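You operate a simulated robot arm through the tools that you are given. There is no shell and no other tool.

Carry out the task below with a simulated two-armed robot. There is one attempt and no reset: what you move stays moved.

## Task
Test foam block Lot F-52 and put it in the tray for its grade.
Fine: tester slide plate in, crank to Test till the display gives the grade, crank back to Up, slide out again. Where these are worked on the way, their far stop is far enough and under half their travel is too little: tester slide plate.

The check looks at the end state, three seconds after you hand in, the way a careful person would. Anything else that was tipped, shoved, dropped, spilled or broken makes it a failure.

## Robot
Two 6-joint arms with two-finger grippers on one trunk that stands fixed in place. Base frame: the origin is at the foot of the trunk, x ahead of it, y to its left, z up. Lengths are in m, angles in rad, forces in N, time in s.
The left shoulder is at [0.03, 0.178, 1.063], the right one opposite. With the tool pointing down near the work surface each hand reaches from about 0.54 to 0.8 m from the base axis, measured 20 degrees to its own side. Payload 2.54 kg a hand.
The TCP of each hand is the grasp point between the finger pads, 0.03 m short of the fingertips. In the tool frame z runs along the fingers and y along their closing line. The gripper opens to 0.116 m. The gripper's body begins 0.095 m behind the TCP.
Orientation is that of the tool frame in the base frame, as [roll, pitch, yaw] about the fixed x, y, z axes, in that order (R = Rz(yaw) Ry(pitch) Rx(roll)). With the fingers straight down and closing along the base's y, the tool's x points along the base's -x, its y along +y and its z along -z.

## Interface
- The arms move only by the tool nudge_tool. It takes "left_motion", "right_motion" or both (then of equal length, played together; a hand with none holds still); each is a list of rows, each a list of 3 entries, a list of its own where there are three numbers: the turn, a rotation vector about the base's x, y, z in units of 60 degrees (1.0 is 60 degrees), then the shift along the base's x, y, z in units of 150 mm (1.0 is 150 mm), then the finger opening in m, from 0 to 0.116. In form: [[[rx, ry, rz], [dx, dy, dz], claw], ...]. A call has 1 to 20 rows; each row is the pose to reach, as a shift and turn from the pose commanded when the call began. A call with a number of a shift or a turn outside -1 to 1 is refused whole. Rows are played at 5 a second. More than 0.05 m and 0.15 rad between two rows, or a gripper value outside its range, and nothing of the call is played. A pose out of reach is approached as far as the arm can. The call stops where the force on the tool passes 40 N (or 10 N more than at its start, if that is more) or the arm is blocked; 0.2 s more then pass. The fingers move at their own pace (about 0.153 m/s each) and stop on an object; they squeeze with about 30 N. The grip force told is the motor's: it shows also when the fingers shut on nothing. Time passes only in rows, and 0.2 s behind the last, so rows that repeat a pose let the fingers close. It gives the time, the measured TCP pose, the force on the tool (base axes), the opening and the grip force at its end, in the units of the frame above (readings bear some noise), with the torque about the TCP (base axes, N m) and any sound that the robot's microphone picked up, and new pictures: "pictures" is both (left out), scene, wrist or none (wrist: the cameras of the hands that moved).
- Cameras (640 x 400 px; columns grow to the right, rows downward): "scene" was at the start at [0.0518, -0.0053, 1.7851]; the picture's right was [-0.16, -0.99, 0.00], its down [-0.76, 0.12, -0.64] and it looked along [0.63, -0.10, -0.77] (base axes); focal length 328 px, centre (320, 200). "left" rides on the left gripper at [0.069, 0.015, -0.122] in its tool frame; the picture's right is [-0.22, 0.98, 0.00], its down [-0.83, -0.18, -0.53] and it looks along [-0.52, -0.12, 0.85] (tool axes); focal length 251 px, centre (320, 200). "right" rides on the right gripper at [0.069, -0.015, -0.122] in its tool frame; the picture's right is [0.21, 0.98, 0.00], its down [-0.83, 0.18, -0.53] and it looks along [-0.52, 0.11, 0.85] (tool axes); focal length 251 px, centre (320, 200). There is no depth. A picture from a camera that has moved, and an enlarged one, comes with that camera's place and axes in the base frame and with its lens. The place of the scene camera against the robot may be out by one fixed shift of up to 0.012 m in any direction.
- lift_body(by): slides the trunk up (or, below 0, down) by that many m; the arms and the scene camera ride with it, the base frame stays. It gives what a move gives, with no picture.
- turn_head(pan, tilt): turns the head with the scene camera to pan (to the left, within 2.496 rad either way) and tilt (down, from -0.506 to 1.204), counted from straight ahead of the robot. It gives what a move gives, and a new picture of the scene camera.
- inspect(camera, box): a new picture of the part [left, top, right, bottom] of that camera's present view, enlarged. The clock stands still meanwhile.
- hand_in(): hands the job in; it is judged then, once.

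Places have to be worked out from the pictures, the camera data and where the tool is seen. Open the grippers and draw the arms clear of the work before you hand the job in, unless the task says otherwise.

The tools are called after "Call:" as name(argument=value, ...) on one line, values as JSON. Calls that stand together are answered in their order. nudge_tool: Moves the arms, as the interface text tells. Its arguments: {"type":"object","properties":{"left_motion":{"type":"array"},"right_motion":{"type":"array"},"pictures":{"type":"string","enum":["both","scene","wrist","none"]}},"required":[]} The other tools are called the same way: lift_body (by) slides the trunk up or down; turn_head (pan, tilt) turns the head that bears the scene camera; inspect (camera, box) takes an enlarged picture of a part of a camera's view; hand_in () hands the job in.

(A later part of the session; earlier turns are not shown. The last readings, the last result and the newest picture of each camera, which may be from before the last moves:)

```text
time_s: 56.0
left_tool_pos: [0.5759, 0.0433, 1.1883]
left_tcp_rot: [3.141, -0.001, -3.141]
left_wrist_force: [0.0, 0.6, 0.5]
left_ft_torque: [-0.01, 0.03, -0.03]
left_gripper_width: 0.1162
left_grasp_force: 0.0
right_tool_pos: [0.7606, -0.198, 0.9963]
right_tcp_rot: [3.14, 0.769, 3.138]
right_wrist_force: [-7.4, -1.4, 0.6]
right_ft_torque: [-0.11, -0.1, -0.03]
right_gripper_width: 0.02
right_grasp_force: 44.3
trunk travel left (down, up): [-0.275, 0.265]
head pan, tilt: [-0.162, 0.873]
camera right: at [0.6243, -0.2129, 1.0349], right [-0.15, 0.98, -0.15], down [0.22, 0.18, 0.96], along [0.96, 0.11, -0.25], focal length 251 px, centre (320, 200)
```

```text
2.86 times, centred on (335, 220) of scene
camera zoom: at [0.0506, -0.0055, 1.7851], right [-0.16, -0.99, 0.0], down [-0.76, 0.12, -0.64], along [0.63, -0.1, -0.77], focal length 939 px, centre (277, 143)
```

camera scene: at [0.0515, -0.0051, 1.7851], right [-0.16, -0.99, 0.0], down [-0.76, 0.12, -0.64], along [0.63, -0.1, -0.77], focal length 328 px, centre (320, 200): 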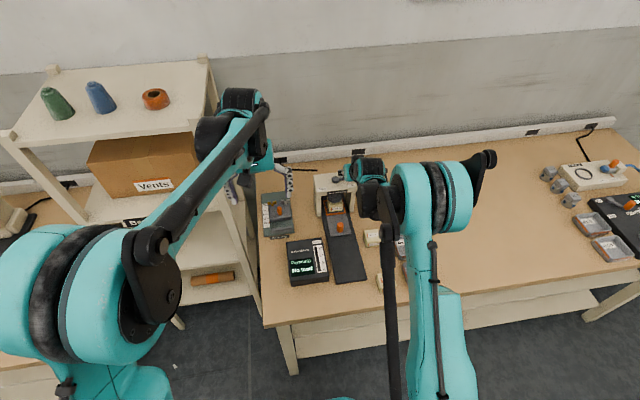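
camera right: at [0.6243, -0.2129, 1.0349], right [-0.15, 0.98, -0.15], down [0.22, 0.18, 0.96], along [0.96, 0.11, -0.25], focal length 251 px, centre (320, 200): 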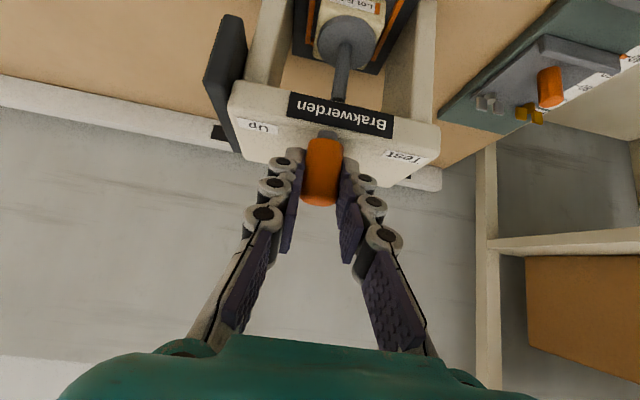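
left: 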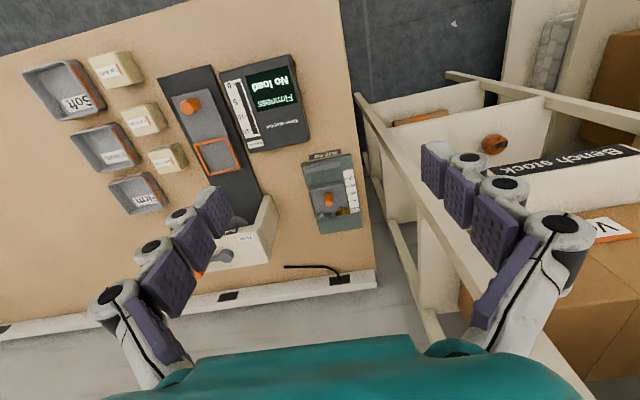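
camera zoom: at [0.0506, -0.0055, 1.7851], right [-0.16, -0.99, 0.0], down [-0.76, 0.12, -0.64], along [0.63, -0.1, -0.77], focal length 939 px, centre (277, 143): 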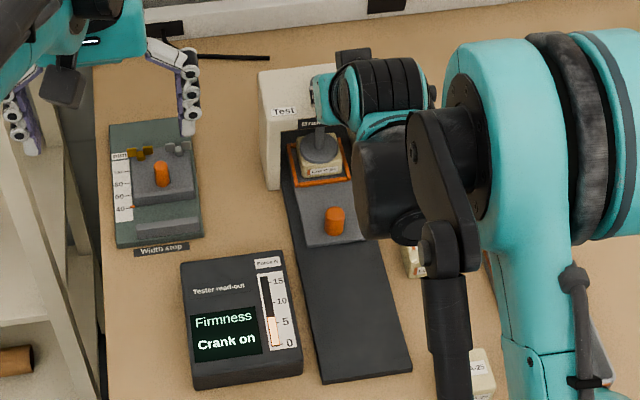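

The bar is at about 6.5 N and still "Crank on". I'll carry on 40° more with the refitted centre.

Call:
nudge_tool(right_motion=[[[0, 0, 0], [-0.012, 0.023, 0], 0.01], [[0, 0, 0], [-0.013, 0.049, 0], 0.01], [[0, 0, 0], [-0.012, 0.075, 0], 0.01], [[0, 0, 0], [-0.009, 0.101, 0], 0.01], [[0, 0, 0], [-0.003, 0.126, 0], 0.01], [[0, 0, 0], [0.005, 0.151, 0], 0.01], [[0, 0, 0], [0.015, 0.175, 0], 0.01], [[0, 0, 0], [0.027, 0.197, 0], 0.01], [[0, 0, 0], [0.027, 0.197, 0], 0.01]], pictures="wrist")

Call:
inspect(camera="scene", box=[280, 150, 390, 290])

```text
time_s: 58.0
left_tool_pos: [0.5783, 0.0419, 1.1882]
left_tcp_rot: [3.141, -0.001, 3.139]
left_wrist_force: [-0.1, 0.5, -0.1]
left_ft_torque: [-0.03, 0.0, 0.01]
left_gripper_width: 0.1162
left_grasp_force: 0.1
right_tool_pos: [0.7647, -0.1703, 0.9964]
right_tcp_rot: [3.141, 0.772, 3.138]
right_wrist_force: [24.2, -12.6, 16.9]
right_ft_torque: [-0.27, -0.26, -0.09]
right_gripper_width: 0.0203
right_grasp_force: 45.2
trunk travel left (down, up): [-0.275, 0.265]
head pan, tilt: [-0.162, 0.873]
camera right: at [0.6286, -0.1846, 1.0345], right [-0.15, 0.98, -0.15], down [0.22, 0.18, 0.96], along [0.96, 0.11, -0.24], focal length 251 px, centre (320, 200)
```

right: 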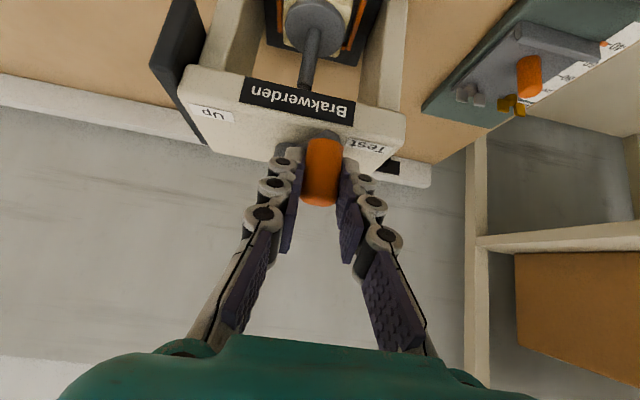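

```text
2.86 times, centred on (335, 220) of scene
camera zoom: at [0.0535, -0.007, 1.7851], right [-0.16, -0.99, 0.0], down [-0.76, 0.12, -0.64], along [0.63, -0.1, -0.77], focal length 939 px, centre (277, 143)
```

zoom: 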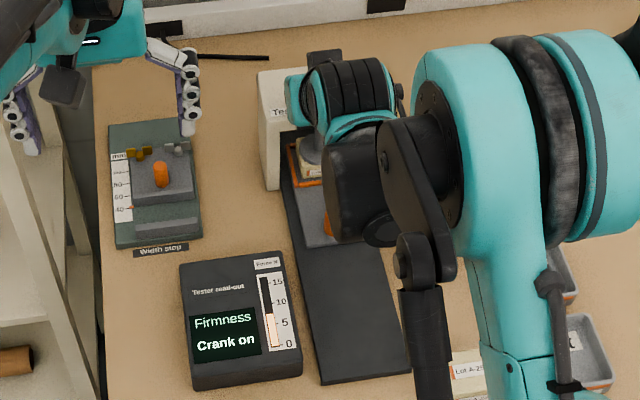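

A radial force of about 27 N built up from a 2 mm radius error, so I'll settle back onto the refined circle (centre 0.802, −0.1904, r 0.0437) and continue 40°. The bar is at about 7.5 N.

Call:
nudge_tool(right_motion=[[[0, 0, 0], [0.013, -0.004, 0.004], 0.01], [[0, 0, 0], [0.025, 0.014, 0.004], 0.01], [[0, 0, 0], [0.039, 0.034, 0.004], 0.01], [[0, 0, 0], [0.056, 0.053, 0.004], 0.01], [[0, 0, 0], [0.075, 0.07, 0.004], 0.01], [[0, 0, 0], [0.095, 0.085, 0.004], 0.01], [[0, 0, 0], [0.117, 0.099, 0.004], 0.01], [[0, 0, 0], [0.139, 0.111, 0.004], 0.01], [[0, 0, 0], [0.163, 0.121, 0.004], 0.01], [[0, 0, 0], [0.163, 0.121, 0.004], 0.01]], pictures="wrist")

Call:
inspect(camera="scene", box=[280, 150, 390, 290])

```text
time_s: 60.2
left_tool_pos: [0.5784, 0.0436, 1.1868]
left_tcp_rot: [-3.141, -0.002, -3.141]
left_wrist_force: [0.5, -0.1, -1.0]
left_ft_torque: [-0.01, 0.01, -0.03]
left_gripper_width: 0.1159
left_grasp_force: 0.0
right_tool_pos: [0.7886, -0.1486, 0.9967]
right_tcp_rot: [3.14, 0.767, 3.139]
right_wrist_force: [-2.1, 5.1, -12.1]
right_ft_torque: [0.08, 0.14, 0.04]
right_gripper_width: 0.02
right_grasp_force: 45.5
trunk travel left (down, up): [-0.275, 0.265]
head pan, tilt: [-0.162, 0.873]
camera right: at [0.6536, -0.1639, 1.0352], right [-0.15, 0.98, -0.15], down [0.23, 0.18, 0.96], along [0.96, 0.11, -0.25], focal length 251 px, centre (320, 200)
```

right: 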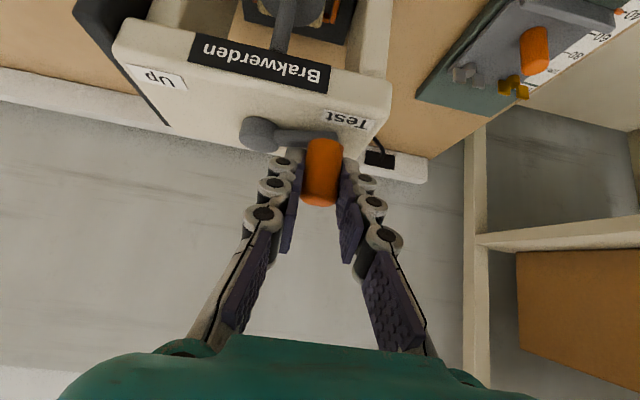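

```text
2.86 times, centred on (335, 220) of scene
camera zoom: at [0.0535, -0.0047, 1.7849], right [-0.16, -0.99, 0.0], down [-0.76, 0.12, -0.64], along [0.63, -0.1, -0.77], focal length 939 px, centre (277, 143)
```

zoom: 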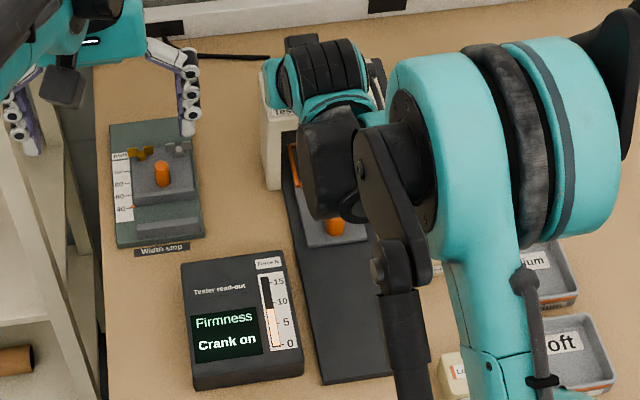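

The bar is at about 9 N and the crank is nearing the Test side on its second turn. I'll take it to the point where it points straight left.

Call:
nudge_tool(right_motion=[[[0, 0, 0], [0.023, 0.011, -0.004], 0.01], [[0, 0, 0], [0.049, 0.016, -0.004], 0.01], [[0, 0, 0], [0.074, 0.019, -0.004], 0.01], [[0, 0, 0], [0.099, 0.021, -0.004], 0.01], [[0, 0, 0], [0.099, 0.021, -0.004], 0.01]], pictures="wrist")

Call:
inspect(camera="scene", box=[280, 150, 390, 290])

```text
time_s: 61.4
left_tool_pos: [0.5793, 0.0432, 1.188]
left_tcp_rot: [3.141, 0.0, 3.14]
left_wrist_force: [0.0, -0.1, -0.7]
left_ft_torque: [0.02, -0.01, -0.01]
left_gripper_width: 0.1161
left_grasp_force: 0.1
right_tool_pos: [0.8038, -0.1462, 0.9961]
right_tcp_rot: [3.141, 0.765, 3.141]
right_wrist_force: [-8.1, 3.8, -15.9]
right_ft_torque: [0.04, 0.09, 0.04]
right_gripper_width: 0.0199
right_grasp_force: 45.0
trunk travel left (down, up): [-0.275, 0.265]
head pan, tilt: [-0.162, 0.873]
camera right: at [0.6679, -0.1614, 1.0352], right [-0.15, 0.98, -0.15], down [0.23, 0.18, 0.96], along [0.96, 0.11, -0.25], focal length 251 px, centre (320, 200)
```

right: 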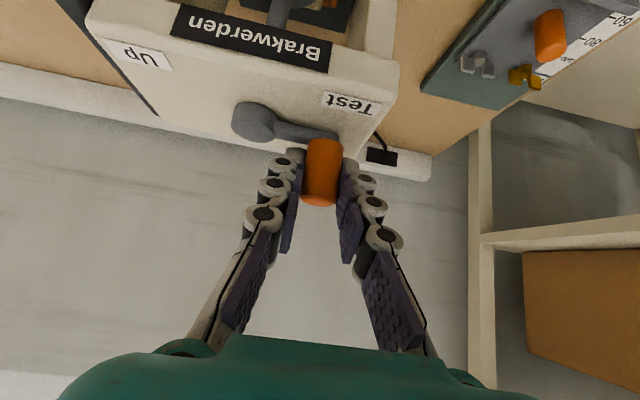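

```text
2.86 times, centred on (335, 220) of scene
camera zoom: at [0.0528, -0.005, 1.785], right [-0.16, -0.99, 0.0], down [-0.76, 0.12, -0.64], along [0.63, -0.1, -0.77], focal length 939 px, centre (277, 143)
```

zoom: 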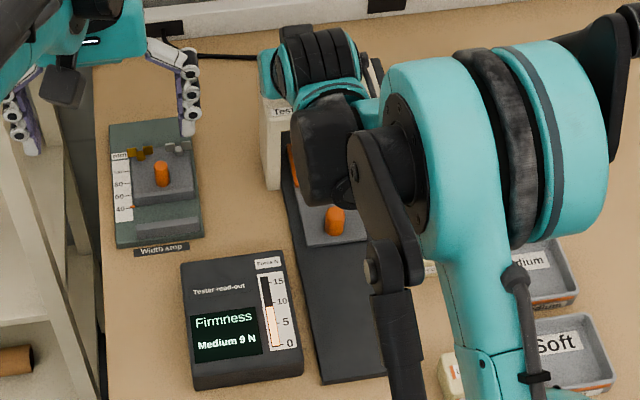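

The display has changed to what looks like "Medium 9 N". I'll enlarge it to be certain.

Call:
inspect(camera="scene", box=[335, 235, 385, 275])

Call:
inspect(camera="scene", box=[282, 235, 330, 285])

```text
10.00 times, centred on (360, 255) of scene
camera zoom: at [0.0528, -0.005, 1.785], right [-0.16, -0.99, 0.0], down [-0.76, 0.12, -0.64], along [0.63, -0.1, -0.77], focal length 3285 px, centre (-80, -350)
```

zoom: 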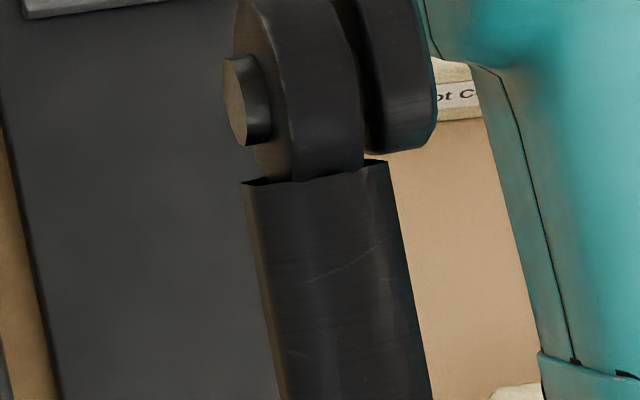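

```text
8.00 times, centred on (306, 260) of scene
camera zoom: at [0.0528, -0.005, 1.785], right [-0.16, -0.99, 0.0], down [-0.76, 0.12, -0.64], along [0.63, -0.1, -0.77], focal length 2628 px, centre (432, -280)
```

zoom: 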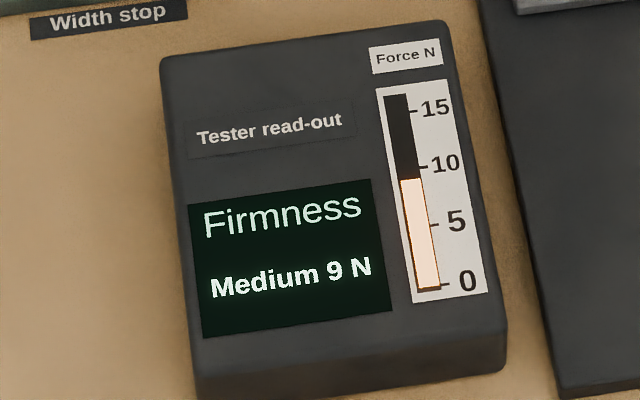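

The grade is Medium, 9 N. Now I'll crank back the way it came, following the best-fit circle (centre 0.8028, −0.1899, r 0.0439), first a quarter turn to check forces.

Call:
nudge_tool(right_motion=[[[0, 0, 0], [0, 0, -0.007], 0.01], [[0, 0, 0], [0, 0, -0.007], 0.01], [[0, 0, 0], [-0.059, -0.001, -0.007], 0.01], [[0, 0, 0], [-0.108, -0.014, -0.007], 0.01], [[0, 0, 0], [-0.154, -0.036, -0.007], 0.01], [[0, 0, 0], [-0.196, -0.065, -0.007], 0.01], [[0, 0, 0], [-0.232, -0.101, -0.007], 0.01], [[0, 0, 0], [-0.261, -0.143, -0.007], 0.01], [[0, 0, 0], [-0.283, -0.189, -0.007], 0.01], [[0, 0, 0], [-0.296, -0.239, -0.007], 0.01], [[0, 0, 0], [-0.301, -0.289, -0.007], 0.01], [[0, 0, 0], [-0.301, -0.289, -0.007], 0.01]], pictures="wrist")

Call:
inspect(camera="scene", box=[280, 150, 390, 290])

```text
time_s: 64.0
left_tool_pos: [0.5778, 0.0447, 1.1878]
left_tcp_rot: [-3.141, -0.001, -3.142]
left_wrist_force: [-0.4, 0.6, -0.6]
left_ft_torque: [-0.01, -0.01, 0.02]
left_gripper_width: 0.1157
left_grasp_force: 0.0
right_tool_pos: [0.7582, -0.1902, 0.9958]
right_tcp_rot: [3.141, 0.768, 3.138]
right_wrist_force: [9.6, 0.4, 12.1]
right_ft_torque: [0.01, -0.71, 0.01]
right_gripper_width: 0.02
right_grasp_force: 45.0
trunk travel left (down, up): [-0.275, 0.265]
head pan, tilt: [-0.162, 0.873]
camera right: at [0.6234, -0.2054, 1.0348], right [-0.15, 0.98, -0.15], down [0.22, 0.18, 0.96], along [0.96, 0.11, -0.25], focal length 251 px, centre (320, 200)
```

right: 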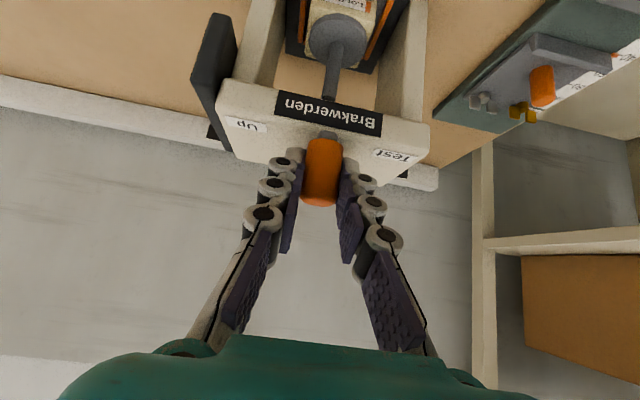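

```text
2.86 times, centred on (335, 220) of scene
camera zoom: at [0.0517, -0.0046, 1.7851], right [-0.16, -0.99, 0.0], down [-0.76, 0.12, -0.64], along [0.63, -0.1, -0.77], focal length 939 px, centre (277, 143)
```

zoom: 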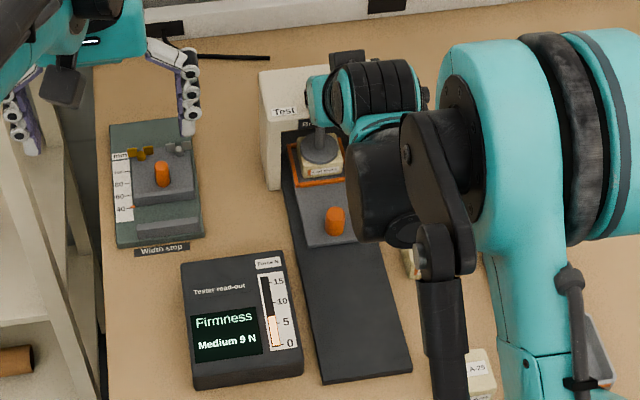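

The crank comes back smoothly and the grade stays displayed. I'll continue the next quarter turn with a 1 mm trim.

Call:
nudge_tool(right_motion=[[[0, 0, 0], [0.014, -0.049, 0.006], 0.01], [[0, 0, 0], [0.027, -0.099, 0.006], 0.01], [[0, 0, 0], [0.049, -0.145, 0.006], 0.01], [[0, 0, 0], [0.078, -0.187, 0.006], 0.01], [[0, 0, 0], [0.114, -0.223, 0.006], 0.01], [[0, 0, 0], [0.156, -0.252, 0.006], 0.01], [[0, 0, 0], [0.202, -0.274, 0.006], 0.01], [[0, 0, 0], [0.251, -0.287, 0.006], 0.01], [[0, 0, 0], [0.302, -0.291, 0.006], 0.01], [[0, 0, 0], [0.302, -0.291, 0.006], 0.01]], pictures="wrist")

```text
time_s: 66.2
left_tool_pos: [0.5768, 0.0435, 1.1886]
left_tcp_rot: [3.141, -0.002, -3.141]
left_wrist_force: [-0.2, -0.3, 0.0]
left_ft_torque: [-0.03, 0.0, -0.01]
left_gripper_width: 0.1157
left_grasp_force: 0.0
right_tool_pos: [0.8025, -0.2342, 0.9957]
right_tcp_rot: [-3.142, 0.77, 3.14]
right_wrist_force: [-0.2, -1.8, 8.3]
right_ft_torque: [-0.03, 0.22, -0.02]
right_gripper_width: 0.0203
right_grasp_force: 45.0
trunk travel left (down, up): [-0.275, 0.265]
head pan, tilt: [-0.162, 0.873]
camera right: at [0.6677, -0.2494, 1.0346], right [-0.15, 0.98, -0.15], down [0.22, 0.18, 0.96], along [0.96, 0.11, -0.24], focal length 251 px, centre (320, 200)
```

right: 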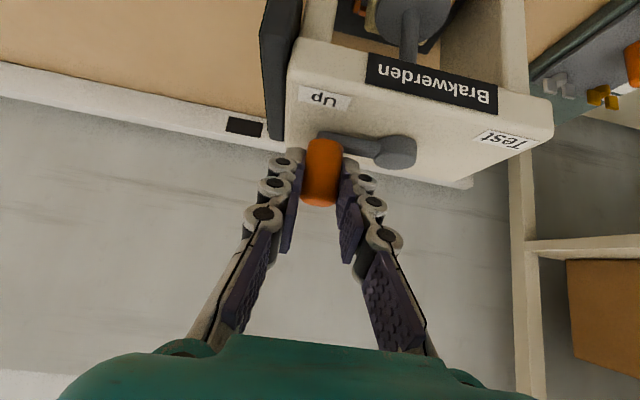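

Forces are near zero, so the circle is well calibrated. I'll do the next half turn (right side, back, left side) in one go.

Call:
nudge_tool(right_motion=[[[0, 0, 0], [0.051, 0.006, 0.004], 0.01], [[0, 0, 0], [0.1, 0.019, 0.004], 0.01], [[0, 0, 0], [0.146, 0.041, 0.004], 0.01], [[0, 0, 0], [0.188, 0.07, 0.004], 0.01], [[0, 0, 0], [0.224, 0.106, 0.004], 0.01], [[0, 0, 0], [0.253, 0.148, 0.004], 0.01], [[0, 0, 0], [0.275, 0.194, 0.004], 0.01], [[0, 0, 0], [0.288, 0.243, 0.004], 0.01], [[0, 0, 0], [0.292, 0.294, 0.004], 0.01], [[0, 0, 0], [0.287, 0.345, 0.004], 0.01], [[0, 0, 0], [0.274, 0.394, 0.004], 0.01], [[0, 0, 0], [0.252, 0.44, 0.004], 0.01], [[0, 0, 0], [0.224, 0.482, 0.004], 0.01], [[0, 0, 0], [0.188, 0.518, 0.004], 0.01], [[0, 0, 0], [0.146, 0.547, 0.004], 0.01], [[0, 0, 0], [0.1, 0.569, 0.004], 0.01], [[0, 0, 0], [0.051, 0.582, 0.004], 0.01], [[0, 0, 0], [0.0, 0.587, 0.004], 0.01], [[0, 0, 0], [0.0, 0.587, 0.004], 0.01]], pictures="wrist")

Call:
inspect(camera="scene", box=[280, 150, 390, 290])

```text
time_s: 70.2
left_tool_pos: [0.5794, 0.0416, 1.1863]
left_tcp_rot: [3.141, -0.002, 3.139]
left_wrist_force: [-0.3, 0.0, -0.6]
left_ft_torque: [0.01, -0.01, 0.0]
left_gripper_width: 0.1159
left_grasp_force: 0.1
right_tool_pos: [0.8037, -0.1468, 0.9963]
right_tcp_rot: [3.139, 0.765, 3.139]
right_wrist_force: [0.8, -4.3, -14.3]
right_ft_torque: [-0.1, 0.11, 0.0]
right_gripper_width: 0.0204
right_grasp_force: 45.3
trunk travel left (down, up): [-0.275, 0.265]
head pan, tilt: [-0.162, 0.873]
camera right: at [0.6682, -0.1614, 1.0351], right [-0.15, 0.98, -0.15], down [0.22, 0.18, 0.96], along [0.96, 0.11, -0.25], focal length 251 px, centre (320, 200)
```

right: 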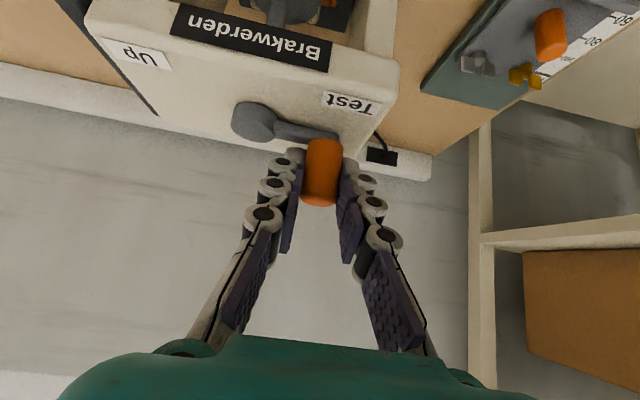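

```text
2.86 times, centred on (335, 220) of scene
camera zoom: at [0.0541, -0.0064, 1.785], right [-0.16, -0.99, 0.0], down [-0.76, 0.12, -0.64], along [0.63, -0.1, -0.77], focal length 939 px, centre (277, 143)
```

zoom: 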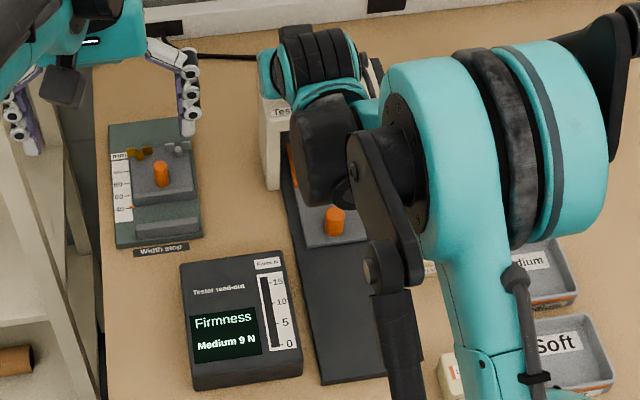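

The force bar is back to zero and the grade remains. I'll make the last half turn through the front back toward Up.

Call:
nudge_tool(right_motion=[[[0, 0, 0], [-0.054, -0.006, -0.005], 0.01], [[0, 0, 0], [-0.103, -0.019, -0.005], 0.01], [[0, 0, 0], [-0.15, -0.041, -0.005], 0.01], [[0, 0, 0], [-0.19, -0.07, -0.005], 0.01], [[0, 0, 0], [-0.225, -0.106, -0.005], 0.01], [[0, 0, 0], [-0.253, -0.148, -0.005], 0.01], [[0, 0, 0], [-0.274, -0.194, -0.005], 0.01], [[0, 0, 0], [-0.288, -0.243, -0.005], 0.01], [[0, 0, 0], [-0.292, -0.294, -0.005], 0.01], [[0, 0, 0], [-0.288, -0.345, -0.005], 0.01], [[0, 0, 0], [-0.275, -0.394, -0.005], 0.01], [[0, 0, 0], [-0.254, -0.44, -0.005], 0.01], [[0, 0, 0], [-0.226, -0.482, -0.005], 0.01], [[0, 0, 0], [-0.19, -0.518, -0.005], 0.01], [[0, 0, 0], [-0.15, -0.547, -0.005], 0.01], [[0, 0, 0], [-0.103, -0.569, -0.005], 0.01], [[0, 0, 0], [-0.054, -0.582, -0.005], 0.01], [[0, 0, 0], [-0.015, -0.587, -0.005], 0.01], [[0, 0, 0], [-0.015, -0.587, -0.005], 0.01]], pictures="wrist")

Call:
inspect(camera="scene", box=[280, 150, 390, 290])

Call:
inspect(camera="right", box=[240, 100, 440, 230])

```text
time_s: 74.2
left_tool_pos: [0.5764, 0.0434, 1.1879]
left_tcp_rot: [-3.141, 0.0, 3.139]
left_wrist_force: [0.5, 0.7, -0.7]
left_ft_torque: [0.01, 0.0, 0.01]
left_gripper_width: 0.1159
left_grasp_force: 0.0
right_tool_pos: [0.8007, -0.2334, 0.996]
right_tcp_rot: [3.141, 0.769, 3.14]
right_wrist_force: [1.1, -3.4, 10.3]
right_ft_torque: [-0.1, -0.04, -0.03]
right_gripper_width: 0.0199
right_grasp_force: 45.2
trunk travel left (down, up): [-0.275, 0.265]
head pan, tilt: [-0.162, 0.873]
camera right: at [0.6649, -0.2493, 1.0347], right [-0.15, 0.98, -0.15], down [0.22, 0.18, 0.96], along [0.96, 0.11, -0.24], focal length 251 px, centre (320, 200)
```

right: 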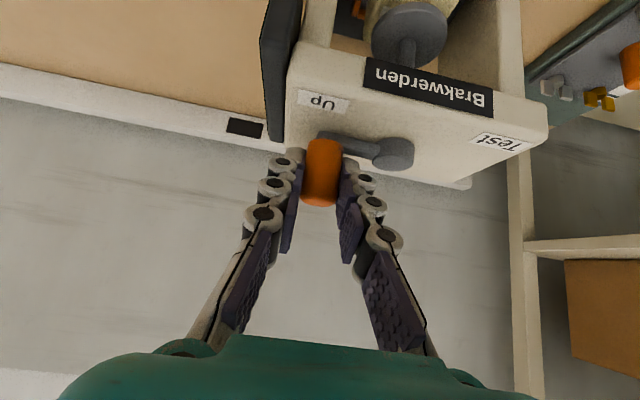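

```text
2.86 times, centred on (335, 220) of scene
camera zoom: at [0.0506, -0.0055, 1.7851], right [-0.16, -0.99, 0.0], down [-0.76, 0.12, -0.64], along [0.63, -0.1, -0.77], focal length 939 px, centre (277, 143)
```

zoom: 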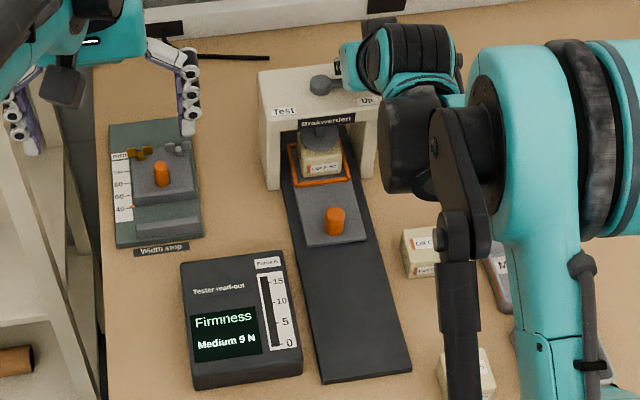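

```text
3.08 times, centred on (340, 165) of right
camera zoom: at [0.6649, -0.2493, 1.0347], right [-0.15, 0.98, -0.15], down [0.22, 0.18, 0.96], along [0.96, 0.11, -0.24], focal length 774 px, centre (258, 308)
```

zoom: 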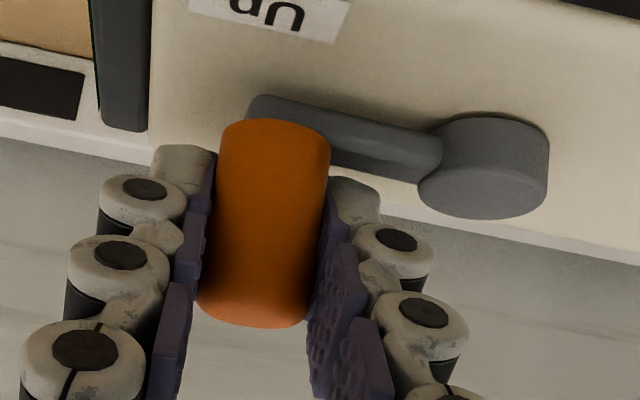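

The crank is a few degrees short of the Up stop. I'll ease it the last few millimetres until I feel the stop.

Call:
nudge_tool(right_motion=[[[0, 0, 0], [0.008, 0, 0], 0.01], [[0, 0, 0], [0.016, 0, 0], 0.01], [[0, 0, 0], [0.024, 0, 0], 0.01], [[0, 0, 0], [0.032, 0, 0], 0.01], [[0, 0, 0], [0.032, 0, 0], 0.01]], pictures="none")

```text
time_s: 75.4
left_tool_pos: [0.5762, 0.0425, 1.1891]
left_tcp_rot: [3.14, 0.003, 3.139]
left_wrist_force: [1.1, -0.3, 1.0]
left_ft_torque: [-0.03, 0.01, 0.01]
left_gripper_width: 0.116
left_grasp_force: 0.0
right_tool_pos: [0.8028, -0.2337, 0.9962]
right_tcp_rot: [3.141, 0.768, -3.142]
right_wrist_force: [-16.5, -8.2, 1.7]
right_ft_torque: [-0.17, 0.31, -0.04]
right_gripper_width: 0.0202
right_grasp_force: 45.5
trunk travel left (down, up): [-0.275, 0.265]
head pan, tilt: [-0.162, 0.873]
```

It has met the Up stop (−16 N at the same position as at the start). I'll open just enough to release the peg, then retreat up and back along the finger direction.

Call:
nudge_tool(right_motion=[[[0, 0, 0], [-0.005, 0, 0], 0.02], [[0, 0, 0], [-0.005, 0, 0], 0.034], [[0, 0, 0], [-0.005, 0, 0], 0.034], [[0, 0, 0], [-0.09, 0, 0.09], 0.034], [[0, 0, 0], [-0.25, 0, 0.25], 0.034], [[0, 0, 0], [-0.4, 0, 0.45], 0.05], [[0, 0, 0], [-0.5, 0, 0.7], 0.06], [[0, 0, 0], [-0.5, 0, 0.7], 0.06]], pictures="both")

Call:
inspect(camera="scene", box=[280, 150, 390, 290])

```text
time_s: 77.2
left_tool_pos: [0.5794, 0.0438, 1.1866]
left_tcp_rot: [3.14, -0.001, 3.141]
left_wrist_force: [-0.3, 0.2, 0.0]
left_ft_torque: [0.0, 0.01, -0.03]
left_gripper_width: 0.1159
left_grasp_force: 0.1
right_tool_pos: [0.7316, -0.2333, 1.1027]
right_tcp_rot: [3.139, 0.768, 3.14]
right_wrist_force: [0.2, 0.2, -0.3]
right_ft_torque: [0.0, -0.02, 0.03]
right_gripper_width: 0.06
right_grasp_force: 0.0
trunk travel left (down, up): [-0.275, 0.265]
head pan, tilt: [-0.162, 0.873]
camera scene: at [0.0532, -0.0055, 1.785], right [-0.16, -0.99, 0.0], down [-0.76, 0.12, -0.64], along [0.63, -0.1, -0.77], focal length 328 px, centre (320, 200)
camera right: at [0.5971, -0.2494, 1.141], right [-0.15, 0.98, -0.15], down [0.22, 0.18, 0.96], along [0.96, 0.11, -0.25], focal length 251 px, centre (320, 200)
```

scene: 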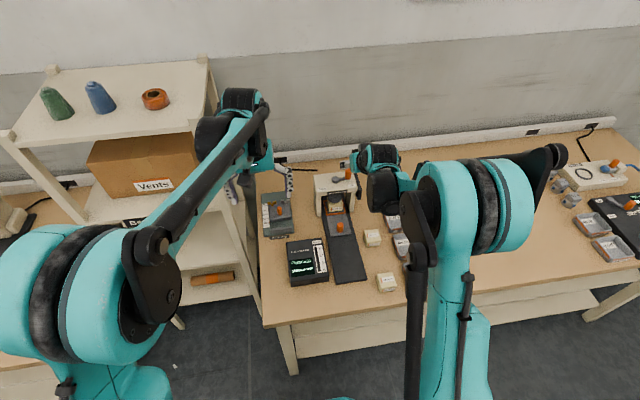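
right: 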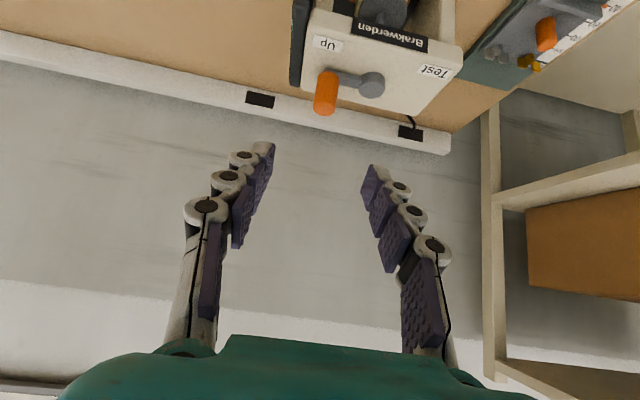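

```text
2.86 times, centred on (335, 220) of scene
camera zoom: at [0.0532, -0.0055, 1.785], right [-0.16, -0.99, 0.0], down [-0.76, 0.12, -0.64], along [0.63, -0.1, -0.77], focal length 939 px, centre (277, 143)
```

zoom: 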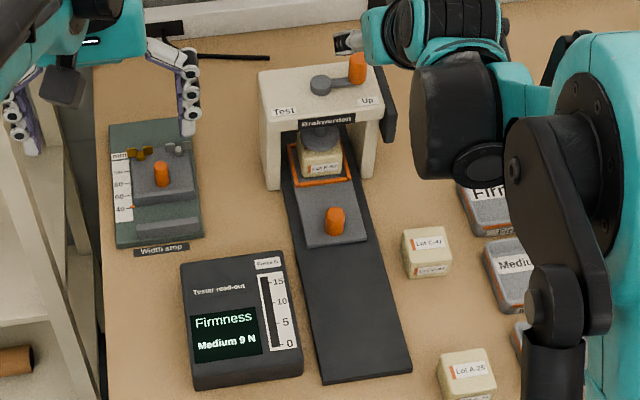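

The crank is back at Up, the press hasn't shifted and the grade still shows. I'll straighten the tool to vertical while moving back toward the plate knob.

Call:
nudge_tool(right_motion=[[[0, 0.09, 0], [-0.1, 0.03, 0], 0.06], [[0, 0.18, 0], [-0.2, 0.06, 0], 0.06], [[0, 0.27, 0], [-0.3, 0.1, 0], 0.06], [[0, 0.37, 0], [-0.4, 0.14, 0], 0.06], [[0, 0.46, 0], [-0.45, 0.18, 0], 0.06], [[0, 0.55, 0], [-0.5, 0.22, 0], 0.06], [[0, 0.64, 0], [-0.5, 0.26, -0.1], 0.06], [[0, 0.733, 0], [-0.5, 0.288, -0.25], 0.06], [[0, 0.733, 0], [-0.5, 0.288, -0.4], 0.06], [[0, 0.733, 0], [-0.5, 0.288, -0.4], 0.06]], pictures="both")

Call:
inspect(camera="right", box=[220, 100, 420, 280])

```text
time_s: 79.4
left_tool_pos: [0.5778, 0.0439, 1.1877]
left_tcp_rot: [-3.14, 0.001, 3.141]
left_wrist_force: [0.6, 0.3, 0.7]
left_ft_torque: [-0.02, -0.04, -0.01]
left_gripper_width: 0.1163
left_grasp_force: 0.0
right_tool_pos: [0.6563, -0.1914, 1.0399]
right_tcp_rot: [-3.141, -0.002, 3.141]
right_wrist_force: [0.3, -0.2, -0.2]
right_ft_torque: [0.03, 0.01, 0.03]
right_gripper_width: 0.0602
right_grasp_force: 0.0
trunk travel left (down, up): [-0.275, 0.265]
head pan, tilt: [-0.162, 0.873]
camera scene: at [0.0517, -0.005, 1.7851], right [-0.16, -0.99, 0.0], down [-0.76, 0.12, -0.64], along [0.63, -0.1, -0.77], focal length 328 px, centre (320, 200)
camera right: at [0.5865, -0.2055, 1.161], right [-0.21, 0.98, 0.0], down [0.83, 0.18, 0.53], along [0.52, 0.11, -0.85], focal length 251 px, centre (320, 200)
```

scene: 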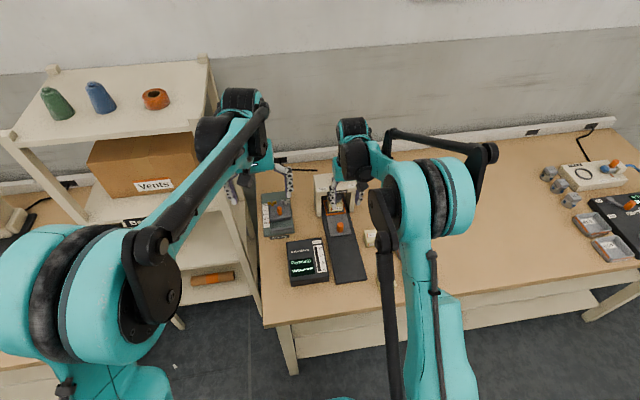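
right: 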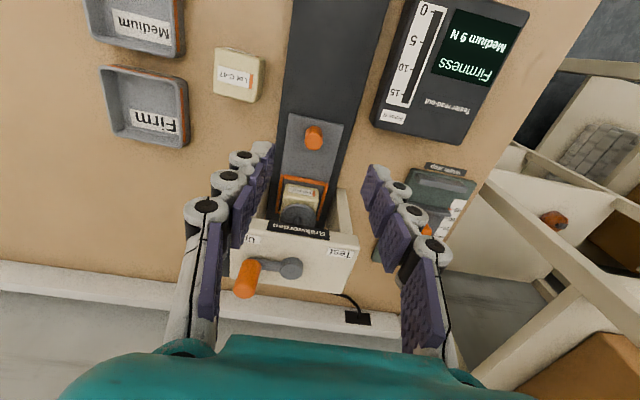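

```text
2.22 times, centred on (320, 190) of right
camera zoom: at [0.5865, -0.2055, 1.161], right [-0.21, 0.98, 0.0], down [0.83, 0.18, 0.53], along [0.52, 0.11, -0.85], focal length 559 px, centre (320, 222)
```

zoom: 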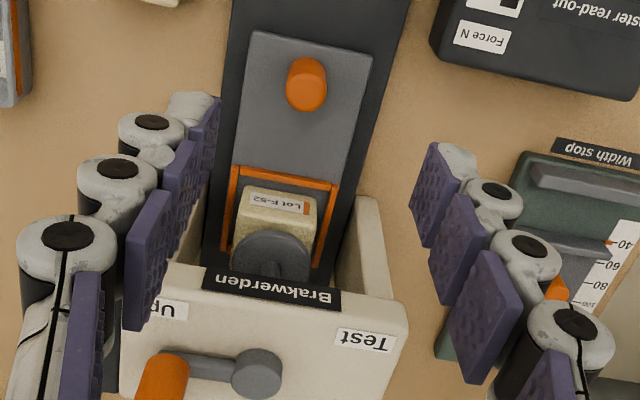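

The knob is at about (0.6945, −0.190). I'll go over it, then down to about z 0.90 to check.

Call:
nudge_tool(right_motion=[[[0, 0, 0], [0.13, 0.005, 0], 0.06], [[0, 0, 0], [0.257, 0.007, -0.1], 0.06], [[0, 0, 0], [0.257, 0.007, -0.35], 0.06], [[0, 0, 0], [0.257, 0.007, -0.6], 0.06], [[0, 0, 0], [0.257, 0.007, -0.8], 0.06], [[0, 0, 0], [0.257, 0.007, -0.93], 0.06], [[0, 0, 0], [0.257, 0.007, -0.93], 0.06]], pictures="wrist")

```text
time_s: 81.0
left_tool_pos: [0.5765, 0.0437, 1.1882]
left_tcp_rot: [3.141, 0.001, 3.142]
left_wrist_force: [0.2, -0.4, 0.5]
left_ft_torque: [0.03, -0.02, -0.02]
left_gripper_width: 0.116
left_grasp_force: 0.1
right_tool_pos: [0.6952, -0.1878, 0.9017]
right_tcp_rot: [3.14, 0.003, 3.138]
right_wrist_force: [1.3, -0.2, -0.6]
right_ft_torque: [0.01, 0.0, 0.04]
right_gripper_width: 0.0597
right_grasp_force: 0.1
trunk travel left (down, up): [-0.275, 0.265]
head pan, tilt: [-0.162, 0.873]
camera right: at [0.6244, -0.2032, 1.0229], right [-0.21, 0.98, 0.0], down [0.83, 0.18, 0.53], along [0.52, 0.11, -0.84], focal length 251 px, centre (320, 200)
```

right: 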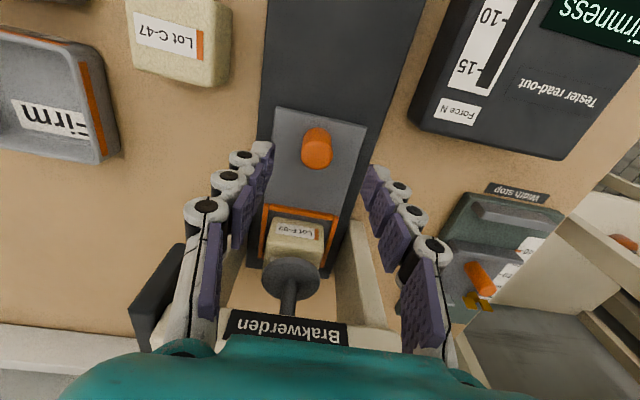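

The knob is centred between the fingers. I'll descend around it and grip.

Call:
nudge_tool(right_motion=[[[0, 0, 0], [0, -0.01, -0.15], 0.06], [[0, 0, 0], [0, -0.01, -0.3], 0.06], [[0, 0, 0], [0, -0.01, -0.305], 0.06], [[0, 0, 0], [0, -0.01, -0.305], 0.03], [[0, 0, 0], [0, -0.01, -0.305], 0.01], [[0, 0, 0], [0, -0.01, -0.305], 0.01]], pictures="wrist")

```text
time_s: 82.4
left_tool_pos: [0.5783, 0.0427, 1.1879]
left_tcp_rot: [-3.14, -0.001, 3.14]
left_wrist_force: [-0.5, 0.6, -0.8]
left_ft_torque: [0.01, 0.0, 0.0]
left_gripper_width: 0.116
left_grasp_force: 0.0
right_tool_pos: [0.6932, -0.1903, 0.8535]
right_tcp_rot: [-3.141, 0.001, 3.141]
right_wrist_force: [-0.1, -5.6, -1.9]
right_ft_torque: [-0.19, 0.03, -0.04]
right_gripper_width: 0.0228
right_grasp_force: 44.9
trunk travel left (down, up): [-0.275, 0.265]
head pan, tilt: [-0.162, 0.873]
camera right: at [0.6237, -0.2053, 0.9756], right [-0.21, 0.98, 0.0], down [0.83, 0.18, 0.53], along [0.52, 0.11, -0.85], focal length 251 px, centre (320, 200)
```

right: 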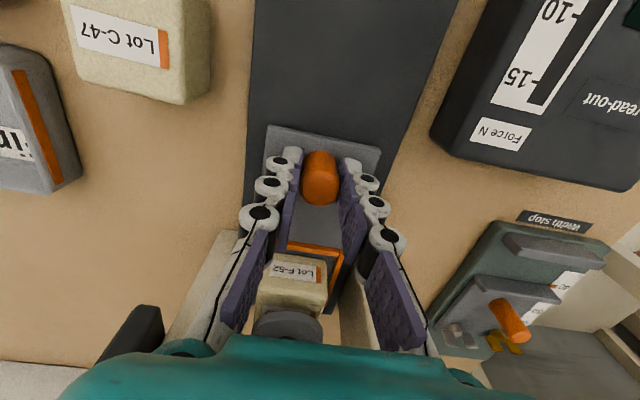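

The knob is gripped. I'll draw the plate gently back out toward where it started, about 0.14 m.

Call:
nudge_tool(right_motion=[[[0, 0, 0], [-0.06, -0.004, 0], 0.01], [[0, 0, 0], [-0.13, -0.004, 0], 0.01], [[0, 0, 0], [-0.2, -0.004, 0], 0.01], [[0, 0, 0], [-0.27, -0.004, 0], 0.01], [[0, 0, 0], [-0.34, -0.004, 0], 0.01], [[0, 0, 0], [-0.41, -0.004, 0], 0.01], [[0, 0, 0], [-0.48, -0.004, 0], 0.01], [[0, 0, 0], [-0.55, -0.004, 0], 0.01], [[0, 0, 0], [-0.62, -0.004, 0], 0.01], [[0, 0, 0], [-0.69, -0.004, 0], 0.01], [[0, 0, 0], [-0.76, -0.004, 0], 0.01], [[0, 0, 0], [-0.83, -0.004, 0], 0.01], [[0, 0, 0], [-0.88, -0.004, 0], 0.01], [[0, 0, 0], [-0.92, -0.004, 0], 0.01], [[0, 0, 0], [-0.95, -0.004, 0], 0.01], [[0, 0, 0], [-0.98, -0.004, 0], 0.01], [[0, 0, 0], [-1.0, -0.004, 0], 0.01], [[0, 0, 0], [-1.0, -0.004, 0], 0.01]], pictures="both")

Call:
inspect(camera="left", box=[120, 60, 300, 200])

```text
time_s: 85.9
left_tool_pos: [0.5792, 0.0437, 1.1871]
left_tcp_rot: [-3.141, -0.002, 3.141]
left_wrist_force: [-1.1, -0.2, -1.6]
left_ft_torque: [-0.02, -0.01, -0.01]
left_gripper_width: 0.116
left_grasp_force: 0.0
right_tool_pos: [0.5526, -0.1908, 0.8553]
right_tcp_rot: [3.14, 0.013, 3.141]
right_wrist_force: [20.9, 10.4, -10.5]
right_ft_torque: [0.21, -1.05, -0.06]
right_gripper_width: 0.0231
right_grasp_force: 44.6
trunk travel left (down, up): [-0.275, 0.265]
head pan, tilt: [-0.162, 0.873]
stopped in row 17 (right hand): the force on the tool passed its limit at 44 N (the readings are from after the stop); the commanded pose is now the measured one
camera scene: at [0.0547, -0.0056, 1.7848], right [-0.16, -0.99, 0.0], down [-0.76, 0.12, -0.64], along [0.63, -0.1, -0.77], focal length 328 px, centre (320, 200)
camera right: at [0.4811, -0.2059, 0.9747], right [-0.21, 0.98, 0.0], down [0.82, 0.18, 0.55], along [0.53, 0.12, -0.84], focal length 251 px, centre (320, 200)
```

scene: 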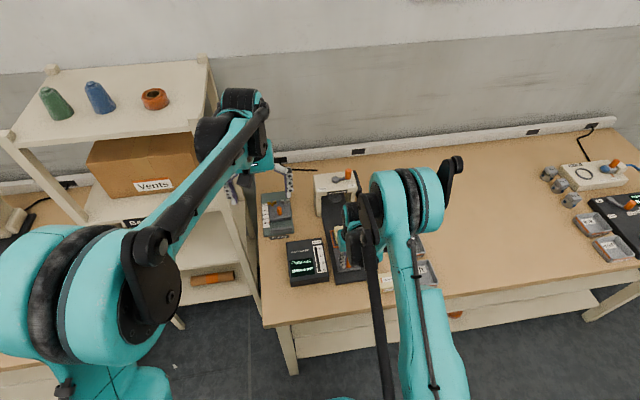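
right: 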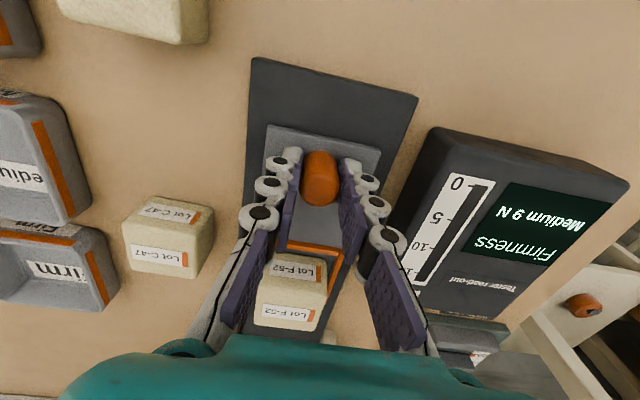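

```text
2.86 times, centred on (210, 130) of left
camera zoom: at [0.5099, 0.0591, 1.3074], right [0.22, 0.98, 0.0], down [0.83, -0.18, 0.53], along [0.52, -0.11, -0.85], focal length 718 px, centre (634, 400)
```

zoom: 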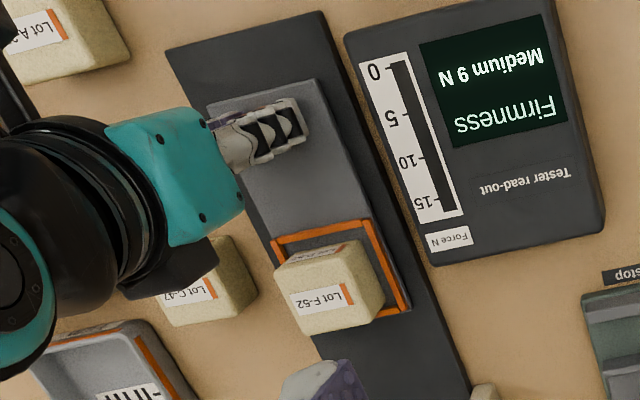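

The plate is back at its out stop with the knob where it began, and the block is still seated in the frame. I'll release the knob, rise, and move above the block.

Call:
nudge_tool(right_motion=[[[0, 0, 0], [0.003, 0, 0], 0.03], [[0, 0, 0], [0.003, 0, 0], 0.06], [[0, -0.01, 0], [0.003, 0, 0.05], 0.07], [[0, -0.01, 0], [0.003, 0, 0.25], 0.07], [[0, -0.01, 0], [0.003, 0, 0.5], 0.07], [[0, -0.01, 0], [0.2, 0, 0.7], 0.07], [[0, -0.01, 0], [0.4, 0, 0.75], 0.07], [[0, -0.01, 0], [0.4, 0, 0.75], 0.07]], pictures="both")

Call:
inspect(camera="right", box=[250, 80, 400, 220])

Call:
inspect(camera="right", box=[0, 0, 200, 160])

```text
time_s: 87.7
left_tool_pos: [0.578, 0.0429, 1.188]
left_tcp_rot: [3.141, 0.0, -3.141]
left_wrist_force: [0.2, -0.7, 0.2]
left_ft_torque: [0.01, 0.0, 0.05]
left_gripper_width: 0.1159
left_grasp_force: 0.0
right_tool_pos: [0.609, -0.1925, 0.9701]
right_tcp_rot: [-3.141, 0.021, -3.141]
right_wrist_force: [0.3, 0.2, -0.3]
right_ft_torque: [-0.03, -0.03, -0.04]
right_gripper_width: 0.0701
right_grasp_force: 0.0
trunk travel left (down, up): [-0.275, 0.265]
head pan, tilt: [-0.162, 0.873]
camera scene: at [0.0511, -0.0052, 1.7851], right [-0.16, -0.99, 0.0], down [-0.76, 0.12, -0.64], along [0.63, -0.1, -0.77], focal length 328 px, centre (320, 200)
camera right: at [0.5367, -0.2074, 1.0898], right [-0.21, 0.98, 0.0], down [0.81, 0.18, 0.55], along [0.54, 0.11, -0.83], focal length 251 px, centre (320, 200)
```

scene: 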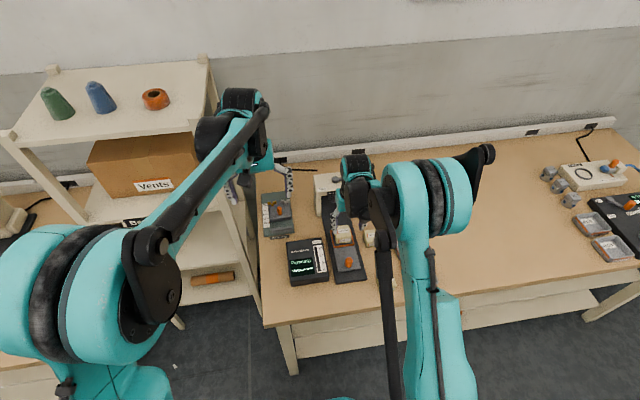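
right: 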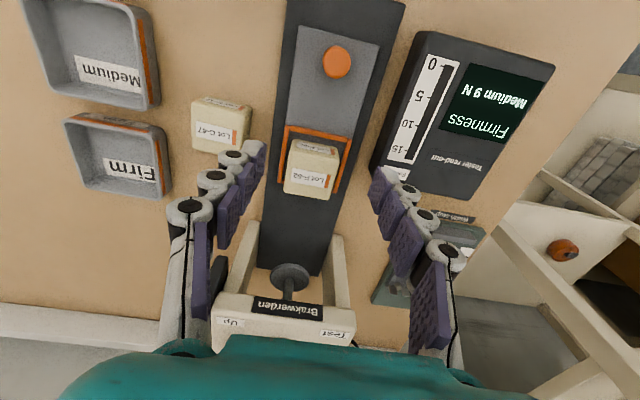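

```text
2.86 times, centred on (325, 150) of right
camera zoom: at [0.5367, -0.2074, 1.0898], right [-0.21, 0.98, 0.0], down [0.81, 0.18, 0.55], along [0.54, 0.11, -0.83], focal length 718 px, centre (306, 343)
```

zoom: 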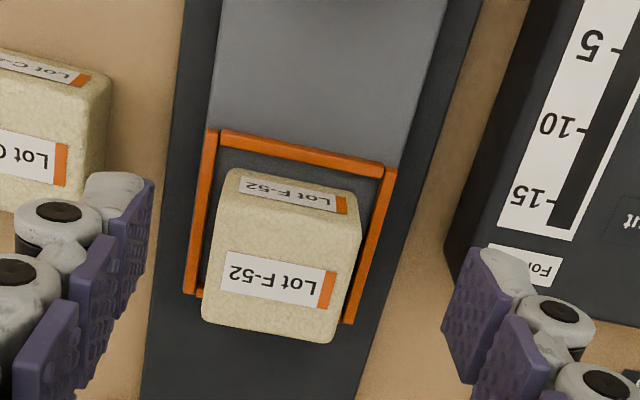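

```text
2.50 times, centred on (100, 80) of right
camera zoom: at [0.5367, -0.2074, 1.0898], right [-0.21, 0.98, 0.0], down [0.81, 0.18, 0.55], along [0.54, 0.11, -0.83], focal length 629 px, centre (870, 500)
```

zoom: 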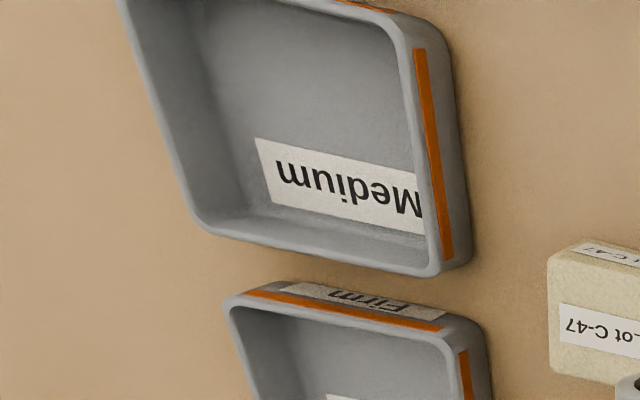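

F-52 is centred at about (0.659, −0.190) on the plate. I'll correct the small tool tilt, move over it and come down to z 0.90 for a check.

Call:
nudge_tool(right_motion=[[[0, 0.01, 0], [0.15, 0.008, 0], 0.07], [[0, 0.02, 0], [0.3, 0.013, 0], 0.07], [[0, 0.02, 0], [0.34, 0.013, -0.1], 0.07], [[0, 0.02, 0], [0.34, 0.013, -0.3], 0.07], [[0, 0.02, 0], [0.34, 0.013, -0.47], 0.07], [[0, 0.02, 0], [0.34, 0.013, -0.47], 0.07]], pictures="wrist")

Call:
inspect(camera="right", box=[230, 80, 410, 250])

```text
time_s: 89.1
left_tool_pos: [0.5776, 0.044, 1.1878]
left_tcp_rot: [3.141, -0.001, -3.14]
left_wrist_force: [-0.4, -0.4, -0.6]
left_ft_torque: [-0.04, -0.01, 0.0]
left_gripper_width: 0.116
left_grasp_force: 0.1
right_tool_pos: [0.66, -0.1888, 0.8983]
right_tcp_rot: [-3.141, 0.0, 3.139]
right_wrist_force: [0.5, -0.4, 0.4]
right_ft_torque: [0.01, -0.01, 0.01]
right_gripper_width: 0.07
right_grasp_force: 0.0
trunk travel left (down, up): [-0.275, 0.265]
head pan, tilt: [-0.162, 0.873]
camera right: at [0.5903, -0.2038, 1.0201], right [-0.21, 0.98, 0.0], down [0.83, 0.18, 0.53], along [0.52, 0.11, -0.85], focal length 251 px, centre (320, 200)
```

right: 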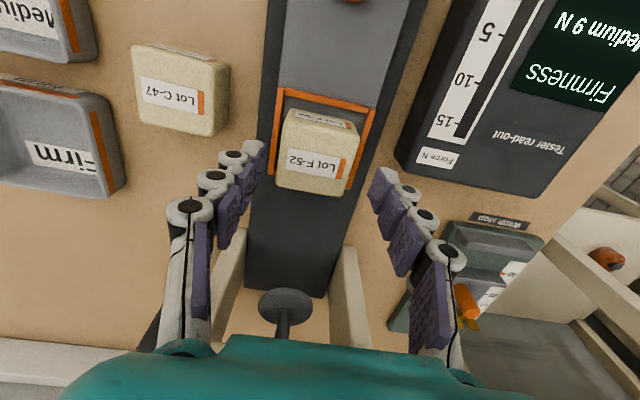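

```text
2.35 times, centred on (320, 165) of right
camera zoom: at [0.5903, -0.2038, 1.0201], right [-0.21, 0.98, 0.0], down [0.83, 0.18, 0.53], along [0.52, 0.11, -0.85], focal length 592 px, centre (320, 282)
```

zoom: 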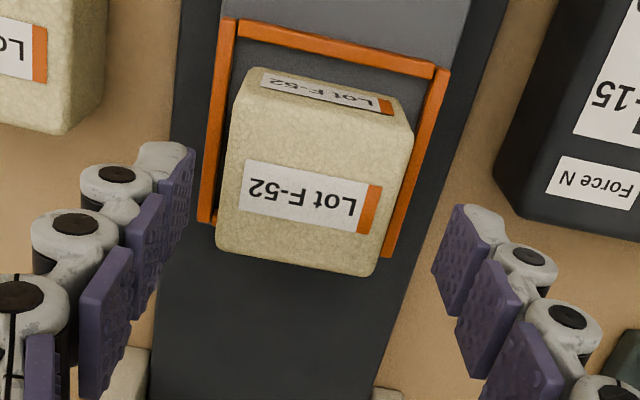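

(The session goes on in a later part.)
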